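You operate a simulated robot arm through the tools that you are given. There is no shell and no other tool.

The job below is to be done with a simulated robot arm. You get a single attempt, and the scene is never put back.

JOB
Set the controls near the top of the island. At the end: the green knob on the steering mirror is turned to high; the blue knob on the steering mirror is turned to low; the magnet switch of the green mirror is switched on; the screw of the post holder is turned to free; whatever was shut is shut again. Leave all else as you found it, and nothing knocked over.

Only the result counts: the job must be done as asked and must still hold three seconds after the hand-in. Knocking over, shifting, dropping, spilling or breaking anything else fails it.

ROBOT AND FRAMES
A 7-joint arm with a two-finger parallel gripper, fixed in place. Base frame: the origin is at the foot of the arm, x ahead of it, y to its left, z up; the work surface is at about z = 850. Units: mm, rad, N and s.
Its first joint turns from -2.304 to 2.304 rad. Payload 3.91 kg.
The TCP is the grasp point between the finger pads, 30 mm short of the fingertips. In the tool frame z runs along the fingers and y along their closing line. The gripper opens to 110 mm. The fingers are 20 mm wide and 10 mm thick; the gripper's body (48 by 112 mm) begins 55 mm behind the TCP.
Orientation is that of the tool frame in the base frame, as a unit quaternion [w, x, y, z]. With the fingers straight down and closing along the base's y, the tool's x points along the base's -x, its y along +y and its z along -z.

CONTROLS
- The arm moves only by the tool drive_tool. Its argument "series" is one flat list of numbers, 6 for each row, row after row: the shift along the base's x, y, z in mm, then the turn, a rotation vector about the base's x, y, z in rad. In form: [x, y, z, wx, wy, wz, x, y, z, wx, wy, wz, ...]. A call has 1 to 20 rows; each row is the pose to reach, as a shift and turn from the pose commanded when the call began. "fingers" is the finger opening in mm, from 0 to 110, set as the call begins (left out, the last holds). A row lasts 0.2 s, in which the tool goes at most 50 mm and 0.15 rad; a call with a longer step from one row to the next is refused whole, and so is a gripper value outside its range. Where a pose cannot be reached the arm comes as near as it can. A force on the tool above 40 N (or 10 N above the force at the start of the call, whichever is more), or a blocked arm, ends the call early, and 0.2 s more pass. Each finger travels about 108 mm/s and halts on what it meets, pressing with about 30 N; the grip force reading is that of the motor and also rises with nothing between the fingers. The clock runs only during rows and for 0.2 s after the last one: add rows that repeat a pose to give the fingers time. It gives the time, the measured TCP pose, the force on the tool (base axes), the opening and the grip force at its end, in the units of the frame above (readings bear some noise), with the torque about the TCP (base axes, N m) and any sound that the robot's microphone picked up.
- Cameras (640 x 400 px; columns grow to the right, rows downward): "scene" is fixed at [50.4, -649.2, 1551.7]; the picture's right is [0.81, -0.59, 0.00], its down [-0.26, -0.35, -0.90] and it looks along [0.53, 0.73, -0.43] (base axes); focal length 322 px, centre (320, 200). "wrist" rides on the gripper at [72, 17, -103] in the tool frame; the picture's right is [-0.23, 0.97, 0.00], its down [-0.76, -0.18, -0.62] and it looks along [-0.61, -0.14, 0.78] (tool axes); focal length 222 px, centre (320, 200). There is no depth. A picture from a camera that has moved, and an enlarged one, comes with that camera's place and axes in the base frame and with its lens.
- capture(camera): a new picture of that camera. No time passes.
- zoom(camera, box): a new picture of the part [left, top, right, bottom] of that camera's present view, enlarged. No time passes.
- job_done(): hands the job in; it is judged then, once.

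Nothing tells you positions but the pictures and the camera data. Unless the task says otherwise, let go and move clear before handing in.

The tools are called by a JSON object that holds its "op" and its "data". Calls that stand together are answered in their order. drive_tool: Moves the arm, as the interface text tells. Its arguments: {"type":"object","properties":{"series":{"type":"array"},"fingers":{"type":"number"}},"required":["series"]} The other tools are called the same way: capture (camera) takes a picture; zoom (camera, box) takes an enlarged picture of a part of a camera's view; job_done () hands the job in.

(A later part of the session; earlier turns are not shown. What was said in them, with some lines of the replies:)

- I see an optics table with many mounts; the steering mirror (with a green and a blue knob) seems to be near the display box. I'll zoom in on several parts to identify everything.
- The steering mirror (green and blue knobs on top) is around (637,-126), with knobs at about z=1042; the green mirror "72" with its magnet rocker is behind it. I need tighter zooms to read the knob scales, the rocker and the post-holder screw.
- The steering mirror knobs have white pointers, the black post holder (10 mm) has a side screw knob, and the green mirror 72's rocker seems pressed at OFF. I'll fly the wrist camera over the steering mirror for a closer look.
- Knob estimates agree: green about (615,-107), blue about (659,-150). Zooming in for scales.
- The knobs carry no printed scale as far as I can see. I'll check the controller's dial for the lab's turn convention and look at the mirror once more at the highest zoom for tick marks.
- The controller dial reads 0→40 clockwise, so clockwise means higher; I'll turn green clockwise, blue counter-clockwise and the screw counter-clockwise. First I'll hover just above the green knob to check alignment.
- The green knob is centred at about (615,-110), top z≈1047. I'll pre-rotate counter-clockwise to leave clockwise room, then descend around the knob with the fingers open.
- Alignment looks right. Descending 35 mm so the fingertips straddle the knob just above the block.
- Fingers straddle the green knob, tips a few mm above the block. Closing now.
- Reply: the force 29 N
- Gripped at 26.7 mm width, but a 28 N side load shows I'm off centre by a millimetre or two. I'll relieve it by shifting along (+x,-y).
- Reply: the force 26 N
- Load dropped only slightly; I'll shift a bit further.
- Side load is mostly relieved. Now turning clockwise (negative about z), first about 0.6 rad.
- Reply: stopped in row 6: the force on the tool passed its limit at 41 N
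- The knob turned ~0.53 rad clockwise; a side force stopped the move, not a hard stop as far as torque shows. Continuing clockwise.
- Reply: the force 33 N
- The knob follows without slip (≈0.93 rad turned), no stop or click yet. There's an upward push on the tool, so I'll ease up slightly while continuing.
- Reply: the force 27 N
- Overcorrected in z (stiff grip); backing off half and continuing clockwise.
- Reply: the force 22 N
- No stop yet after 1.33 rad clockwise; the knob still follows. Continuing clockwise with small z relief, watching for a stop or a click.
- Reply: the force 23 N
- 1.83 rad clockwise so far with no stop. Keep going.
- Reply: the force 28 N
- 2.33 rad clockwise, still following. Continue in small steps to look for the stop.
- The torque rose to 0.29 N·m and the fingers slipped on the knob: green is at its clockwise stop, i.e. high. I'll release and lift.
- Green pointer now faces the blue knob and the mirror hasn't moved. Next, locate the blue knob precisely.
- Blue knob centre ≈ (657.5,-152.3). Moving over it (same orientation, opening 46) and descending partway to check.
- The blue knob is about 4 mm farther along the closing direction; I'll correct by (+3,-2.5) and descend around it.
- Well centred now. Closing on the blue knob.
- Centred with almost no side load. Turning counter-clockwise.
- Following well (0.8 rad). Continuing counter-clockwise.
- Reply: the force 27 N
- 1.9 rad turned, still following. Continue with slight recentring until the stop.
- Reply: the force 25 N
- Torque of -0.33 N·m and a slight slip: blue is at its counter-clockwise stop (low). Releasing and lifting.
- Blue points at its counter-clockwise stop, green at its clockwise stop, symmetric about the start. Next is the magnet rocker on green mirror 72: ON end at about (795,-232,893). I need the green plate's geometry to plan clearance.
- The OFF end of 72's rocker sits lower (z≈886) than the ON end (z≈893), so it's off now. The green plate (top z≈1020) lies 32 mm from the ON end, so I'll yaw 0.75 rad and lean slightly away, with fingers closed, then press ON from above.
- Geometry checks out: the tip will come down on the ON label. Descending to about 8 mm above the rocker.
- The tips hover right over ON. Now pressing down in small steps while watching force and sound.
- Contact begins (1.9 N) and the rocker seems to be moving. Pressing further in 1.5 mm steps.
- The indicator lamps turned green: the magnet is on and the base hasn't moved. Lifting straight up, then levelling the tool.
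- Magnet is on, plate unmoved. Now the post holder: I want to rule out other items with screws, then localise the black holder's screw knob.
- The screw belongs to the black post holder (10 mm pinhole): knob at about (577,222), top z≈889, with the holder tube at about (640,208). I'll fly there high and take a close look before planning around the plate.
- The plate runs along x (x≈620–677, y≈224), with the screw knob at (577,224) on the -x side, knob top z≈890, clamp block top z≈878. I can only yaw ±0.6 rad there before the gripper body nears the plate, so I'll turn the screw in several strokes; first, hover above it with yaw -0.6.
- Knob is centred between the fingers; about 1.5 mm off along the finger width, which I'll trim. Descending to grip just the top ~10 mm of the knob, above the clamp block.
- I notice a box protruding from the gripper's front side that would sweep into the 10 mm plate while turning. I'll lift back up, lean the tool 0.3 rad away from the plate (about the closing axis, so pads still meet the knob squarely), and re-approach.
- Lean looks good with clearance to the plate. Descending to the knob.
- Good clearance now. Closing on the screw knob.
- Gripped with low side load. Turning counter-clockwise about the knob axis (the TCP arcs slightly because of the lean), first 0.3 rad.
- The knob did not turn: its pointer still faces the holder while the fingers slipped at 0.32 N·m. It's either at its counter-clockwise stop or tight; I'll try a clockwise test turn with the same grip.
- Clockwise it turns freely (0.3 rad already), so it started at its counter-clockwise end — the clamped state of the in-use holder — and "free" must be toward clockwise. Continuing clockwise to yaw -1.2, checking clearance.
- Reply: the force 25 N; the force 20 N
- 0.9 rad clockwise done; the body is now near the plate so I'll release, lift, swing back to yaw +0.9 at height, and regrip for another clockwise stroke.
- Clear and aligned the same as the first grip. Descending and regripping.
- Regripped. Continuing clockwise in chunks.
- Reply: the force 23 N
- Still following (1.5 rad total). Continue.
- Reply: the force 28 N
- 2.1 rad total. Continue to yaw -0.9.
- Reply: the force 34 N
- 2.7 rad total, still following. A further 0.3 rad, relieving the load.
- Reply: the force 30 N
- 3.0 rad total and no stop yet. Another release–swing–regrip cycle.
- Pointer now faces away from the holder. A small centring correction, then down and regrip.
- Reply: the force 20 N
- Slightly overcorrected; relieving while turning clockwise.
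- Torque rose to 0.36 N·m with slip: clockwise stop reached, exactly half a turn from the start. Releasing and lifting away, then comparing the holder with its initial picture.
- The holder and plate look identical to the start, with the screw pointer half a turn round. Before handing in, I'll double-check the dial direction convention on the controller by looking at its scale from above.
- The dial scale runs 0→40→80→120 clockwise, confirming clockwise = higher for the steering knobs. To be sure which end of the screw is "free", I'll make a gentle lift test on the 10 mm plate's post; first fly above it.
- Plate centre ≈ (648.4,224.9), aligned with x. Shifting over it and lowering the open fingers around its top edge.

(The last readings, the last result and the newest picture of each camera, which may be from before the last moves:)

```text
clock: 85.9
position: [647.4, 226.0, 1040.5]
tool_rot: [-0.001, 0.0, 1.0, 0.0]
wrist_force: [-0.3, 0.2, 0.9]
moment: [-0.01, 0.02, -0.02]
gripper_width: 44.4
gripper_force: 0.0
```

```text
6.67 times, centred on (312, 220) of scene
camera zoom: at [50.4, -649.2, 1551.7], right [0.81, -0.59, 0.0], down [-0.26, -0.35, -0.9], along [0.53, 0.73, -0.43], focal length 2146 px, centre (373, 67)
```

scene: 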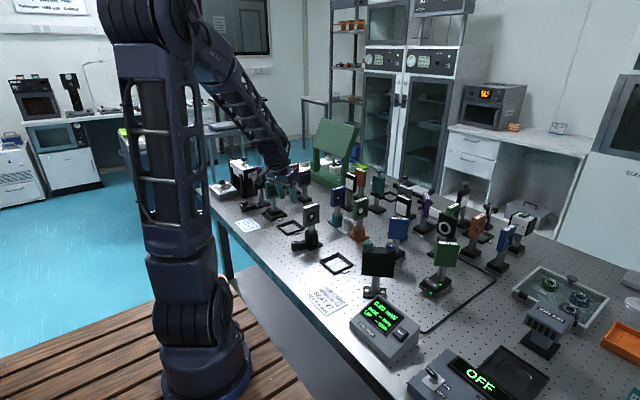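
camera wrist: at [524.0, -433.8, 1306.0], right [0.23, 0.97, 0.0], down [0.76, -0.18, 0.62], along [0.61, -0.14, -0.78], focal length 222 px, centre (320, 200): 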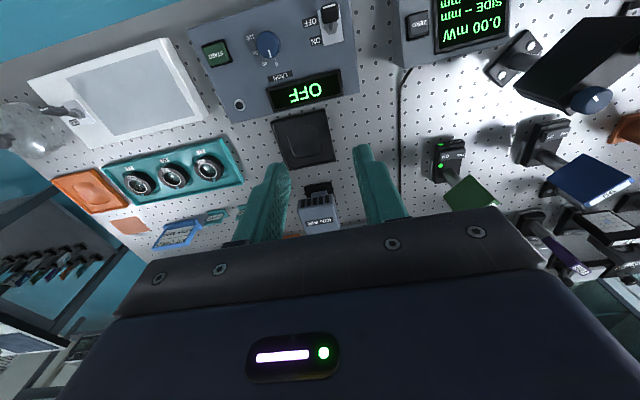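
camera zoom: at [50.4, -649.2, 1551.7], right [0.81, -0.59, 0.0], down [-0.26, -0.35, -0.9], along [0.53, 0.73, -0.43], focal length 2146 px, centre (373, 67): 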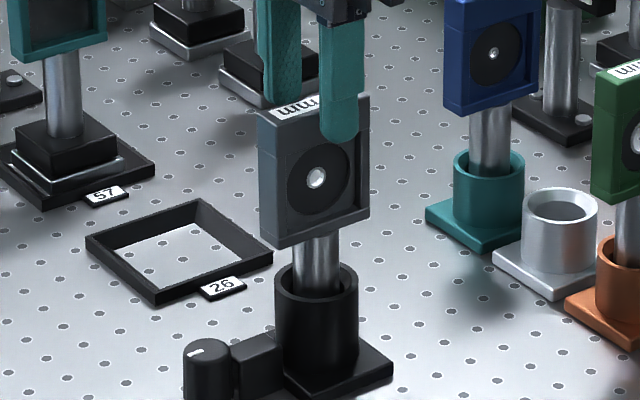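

Straddling well. Narrowing the fingers close to the plate to check centring before touching.

{"op": "drive_tool", "data": {"series": [0, 0, 0, 0, 0, 0, 0, 0, 0, 0, 0, 0], "fingers": 22}}

{"op": "zoom", "data": {"camera": "wrist", "box": [280, 120, 370, 200]}}

{"op": "zoom", "data": {"camera": "scene", "box": [295, 190, 327, 220]}}

```text
clock: 86.5
position: [648.4, 226.3, 1040.3]
tool_rot: [-0.001, 0.0, 1.0, 0.001]
wrist_force: [-1.0, -0.9, -0.4]
moment: [-0.04, 0.03, -0.04]
gripper_width: 22.3
gripper_force: 0.3
```

```text
5.00 times, centred on (325, 160) of wrist
camera zoom: at [575.5, 242.8, 1144.8], right [0.23, 0.97, 0.0], down [0.76, -0.18, 0.62], along [0.61, -0.14, -0.78], focal length 1111 px, centre (295, 400)
```

zoom: 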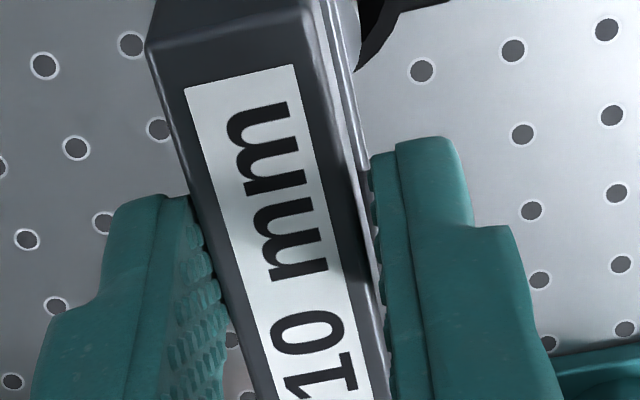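

```text
13.33 times, centred on (311, 205) of scene
camera zoom: at [50.4, -649.2, 1551.7], right [0.81, -0.59, 0.0], down [-0.26, -0.35, -0.9], along [0.53, 0.73, -0.43], focal length 4293 px, centre (440, 133)
```

zoom: 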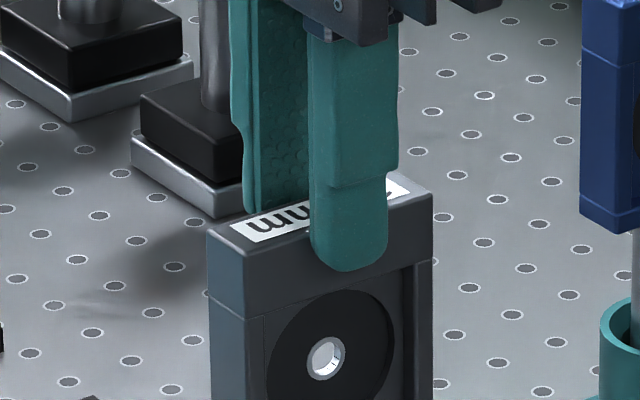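

Gaps look even on both sides. Closing gently on the plate's top edge.

{"op": "drive_tool", "data": {"series": [0, 0, 0, 0, 0, 0, 0, 0, 0, 0, 0, 0], "fingers": 14}}

{"op": "zoom", "data": {"camera": "scene", "box": [280, 190, 344, 250]}}

```text
clock: 87.1
position: [648.3, 225.9, 1040.7]
tool_rot: [-0.001, 0.001, 1.0, 0.0]
wrist_force: [1.0, -0.8, 0.8]
moment: [-0.05, 0.02, -0.01]
gripper_width: 19.5
gripper_force: 30.3
```

```text
6.67 times, centred on (312, 220) of scene
camera zoom: at [50.4, -649.2, 1551.7], right [0.81, -0.59, 0.0], down [-0.26, -0.35, -0.9], along [0.53, 0.73, -0.43], focal length 2146 px, centre (373, 67)
```

zoom: 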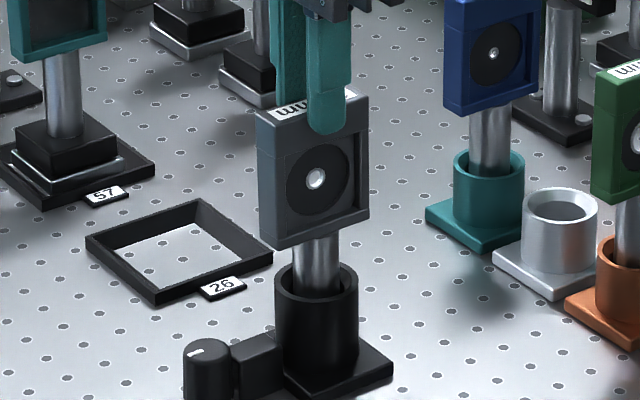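

Gripped at 19.5 mm with nearly zero side load. Lifting just 1 mm to feel the resistance.

{"op": "drive_tool", "data": {"series": [0, 0, 0.5, 0, 0, 0, 0, 0, 1, 0, 0, 0, 0, 0, 1, 0, 0, 0]}}

{"op": "drive_tool", "data": {"series": [0, 0, 0.5, 0, 0, 0, 0, 0, 1, 0, 0, 0, 0, 0, 1, 0, 0, 0]}}

{"op": "zoom", "data": {"camera": "scene", "box": [280, 190, 344, 250]}}

```text
clock: 87.9
position: [648.9, 226.8, 1042.3]
tool_rot: [-0.001, 0.001, 1.0, 0.0]
wrist_force: [-0.2, 0.3, 0.0]
moment: [0.02, -0.01, 0.01]
gripper_width: 19.6
gripper_force: 30.0
```

```text
clock: 88.7
position: [649.1, 226.2, 1042.2]
tool_rot: [-0.001, 0.001, 1.0, 0.0]
wrist_force: [0.2, -0.8, 0.2]
moment: [0.06, 0.02, 0.0]
gripper_width: 19.7
gripper_force: 30.3
```

```text
6.67 times, centred on (312, 220) of scene
camera zoom: at [50.4, -649.2, 1551.7], right [0.81, -0.59, 0.0], down [-0.26, -0.35, -0.9], along [0.53, 0.73, -0.43], focal length 2146 px, centre (373, 67)
```

zoom: 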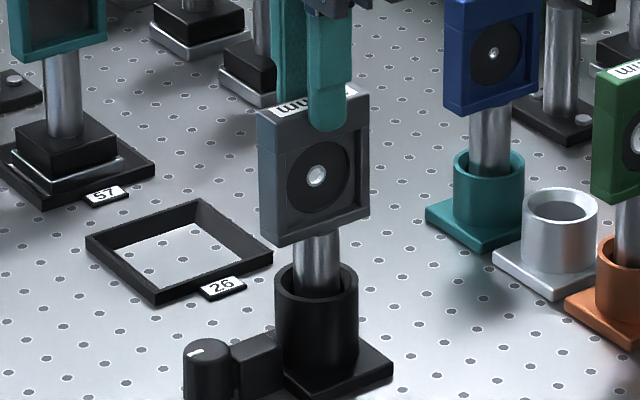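

The plate came up 2 mm with no resistance (the hole moved up in the picture), so the post is indeed free. Lowering it back exactly, releasing and retreating upward.

{"op": "drive_tool", "data": {"series": [0, 0, -0.7, 0, 0, 0, 0, 0, -1.4, 0, 0, 0, 0, 0, -2, 0, 0, 0, 0, 0, -2.2, 0, 0, 0, 0, 0, -2.2, 0, 0, 0]}}

{"op": "drive_tool", "data": {"series": [0, 0, 0, 0, 0, 0, 0, 0, 0, 0, 0, 0, 0, 0, 0, 0, 0, 0], "fingers": 44}}

{"op": "zoom", "data": {"camera": "scene", "box": [280, 190, 344, 250]}}

```text
clock: 89.9
position: [649.3, 227.1, 1040.8]
tool_rot: [0.001, 0.0, 1.0, 0.002]
wrist_force: [-2.4, -1.2, 13.7]
moment: [-0.1, 0.41, 0.02]
gripper_width: 19.9
gripper_force: 29.8
```

```text
clock: 90.7
position: [649.1, 227.1, 1039.4]
tool_rot: [-0.001, 0.001, 1.0, 0.0]
wrist_force: [-0.1, 0.2, 0.1]
moment: [0.05, 0.0, 0.01]
gripper_width: 43.9
gripper_force: 0.0
```

```text
6.67 times, centred on (312, 220) of scene
camera zoom: at [50.4, -649.2, 1551.7], right [0.81, -0.59, 0.0], down [-0.26, -0.35, -0.9], along [0.53, 0.73, -0.43], focal length 2146 px, centre (373, 67)
```

zoom: 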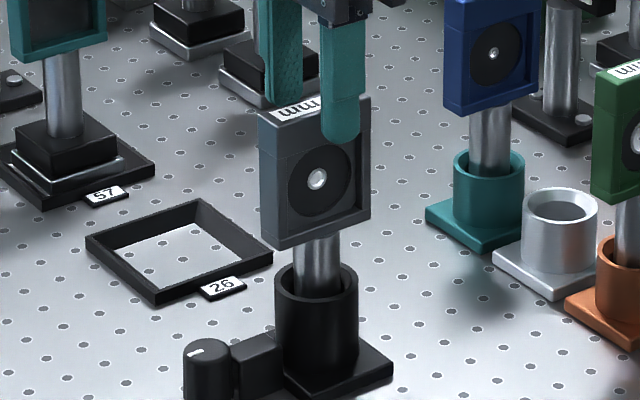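

Plate is back in place. Retreating straight up and clear.

{"op": "drive_tool", "data": {"series": [0, 0, 20, 0, 0, 0, 0, 0, 50, 0, 0, 0, 0, 0, 95, 0, 0, 0, 0, 0, 140, 0, 0, 0, 0, 0, 185, 0, 0, 0, 0, 0, 230, 0, 0, 0, 0, 0, 260, 0, 0, 0, 0, 0, 260, 0, 0, 0]}}

{"op": "capture", "data": {"camera": "scene"}}

{"op": "zoom", "data": {"camera": "scene", "box": [280, 200, 344, 260]}}

{"op": "zoom", "data": {"camera": "scene", "box": [320, 220, 480, 320]}}

{"op": "zoom", "data": {"camera": "scene", "box": [380, 170, 540, 270]}}

{"op": "capture", "data": {"camera": "wrist"}}

```text
clock: 92.5
position: [649.7, 227.4, 1300.3]
tool_rot: [-0.001, 0.0, 1.0, 0.0]
wrist_force: [0.4, 0.7, 0.6]
moment: [0.0, 0.02, -0.01]
gripper_width: 44.3
gripper_force: 0.1
```

```text
taken
```

scene: 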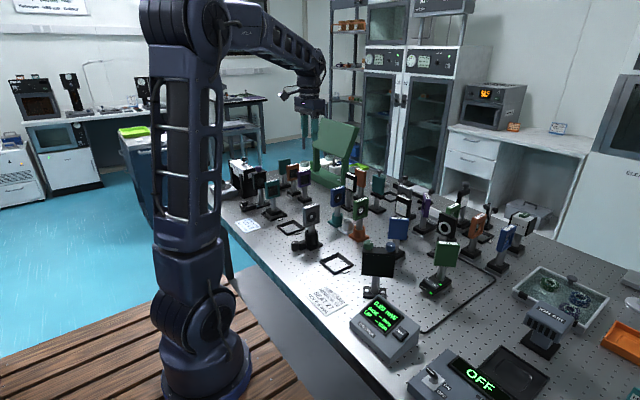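

```text
6.67 times, centred on (312, 230) of scene
camera zoom: at [50.4, -649.2, 1551.7], right [0.81, -0.59, 0.0], down [-0.26, -0.35, -0.9], along [0.53, 0.73, -0.43], focal length 2146 px, centre (373, 0)
```

zoom: 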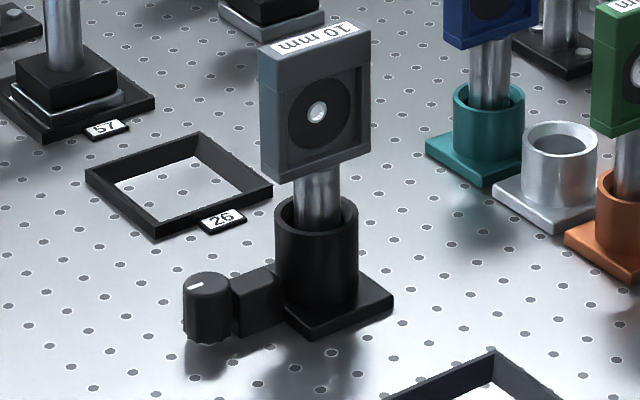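

```text
4.00 times, centred on (400, 270) of scene
camera zoom: at [50.4, -649.2, 1551.7], right [0.81, -0.59, 0.0], down [-0.26, -0.35, -0.9], along [0.53, 0.73, -0.43], focal length 1288 px, centre (0, -80)
```

zoom: 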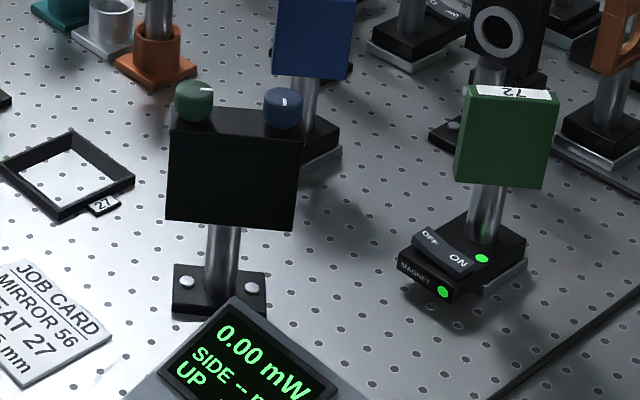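

```text
4.00 times, centred on (460, 220) of scene
camera zoom: at [50.4, -649.2, 1551.7], right [0.81, -0.59, 0.0], down [-0.26, -0.35, -0.9], along [0.53, 0.73, -0.43], focal length 1288 px, centre (-240, 120)
```

zoom: 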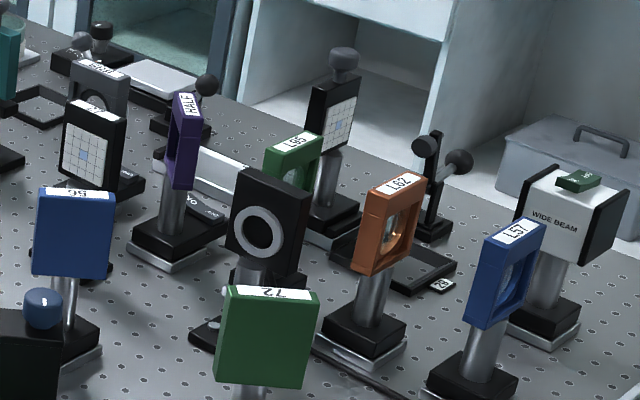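

```text
taken
camera wrist: at [576.3, 243.5, 1404.6], right [0.23, 0.97, 0.0], down [0.76, -0.18, 0.62], along [0.61, -0.14, -0.78], focal length 222 px, centre (320, 200)
```

wrist: 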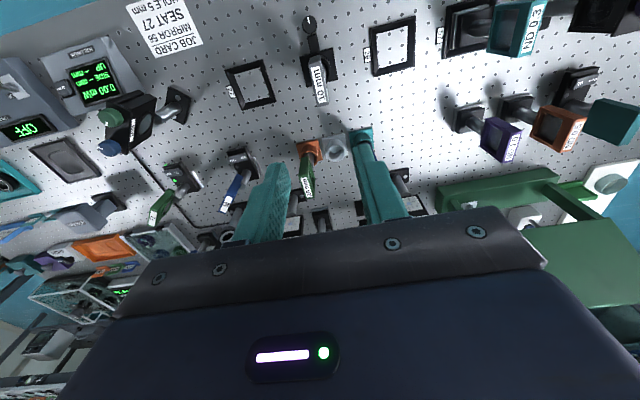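

In the pictures, all four controls are set:
- **Green knob:** at its clockwise stop (high).
- **Blue knob:** at its counter-clockwise stop (low).
- **Magnet switch of green mirror 72:** on, with its lamps lit.
- **Post holder screw:** at the free end; the post lifted without resistance and was set back.

Nothing was opened, nothing else looks moved, and the arm is clear, so I'm handing in.

{"op": "job_done", "data": {}}

```text
The job is handed in.
```

I turned all four controls and handed the job in; no verdict came back, so what follows is what I saw and felt.

- **Green knob on the steering mirror:** turned clockwise to its stop, for high. The knob has no markings. I took clockwise as higher because the controller's L/MIN dial counts up clockwise.
- **Blue knob on the steering mirror:** turned counter-clockwise to its stop, for low, by the same reasoning.
- **Magnet switch of the green mirror (72):** pressed to ON. Both green lamps lit and the base did not move.
- **Post holder screw:** turned half a turn clockwise to its stop. It was already against its counter-clockwise stop at the start. To check it was free, I gripped the 10 mm plate and raised it 2 mm. It came up without resistance and I set it back.

Nothing had to be opened, so there was nothing to shut again. In the last pictures the rest of the table looks as it did at the start. The 10 mm plate may sit up to about 1 mm off its original place after the lift test. The gripper is open and clear of everything.
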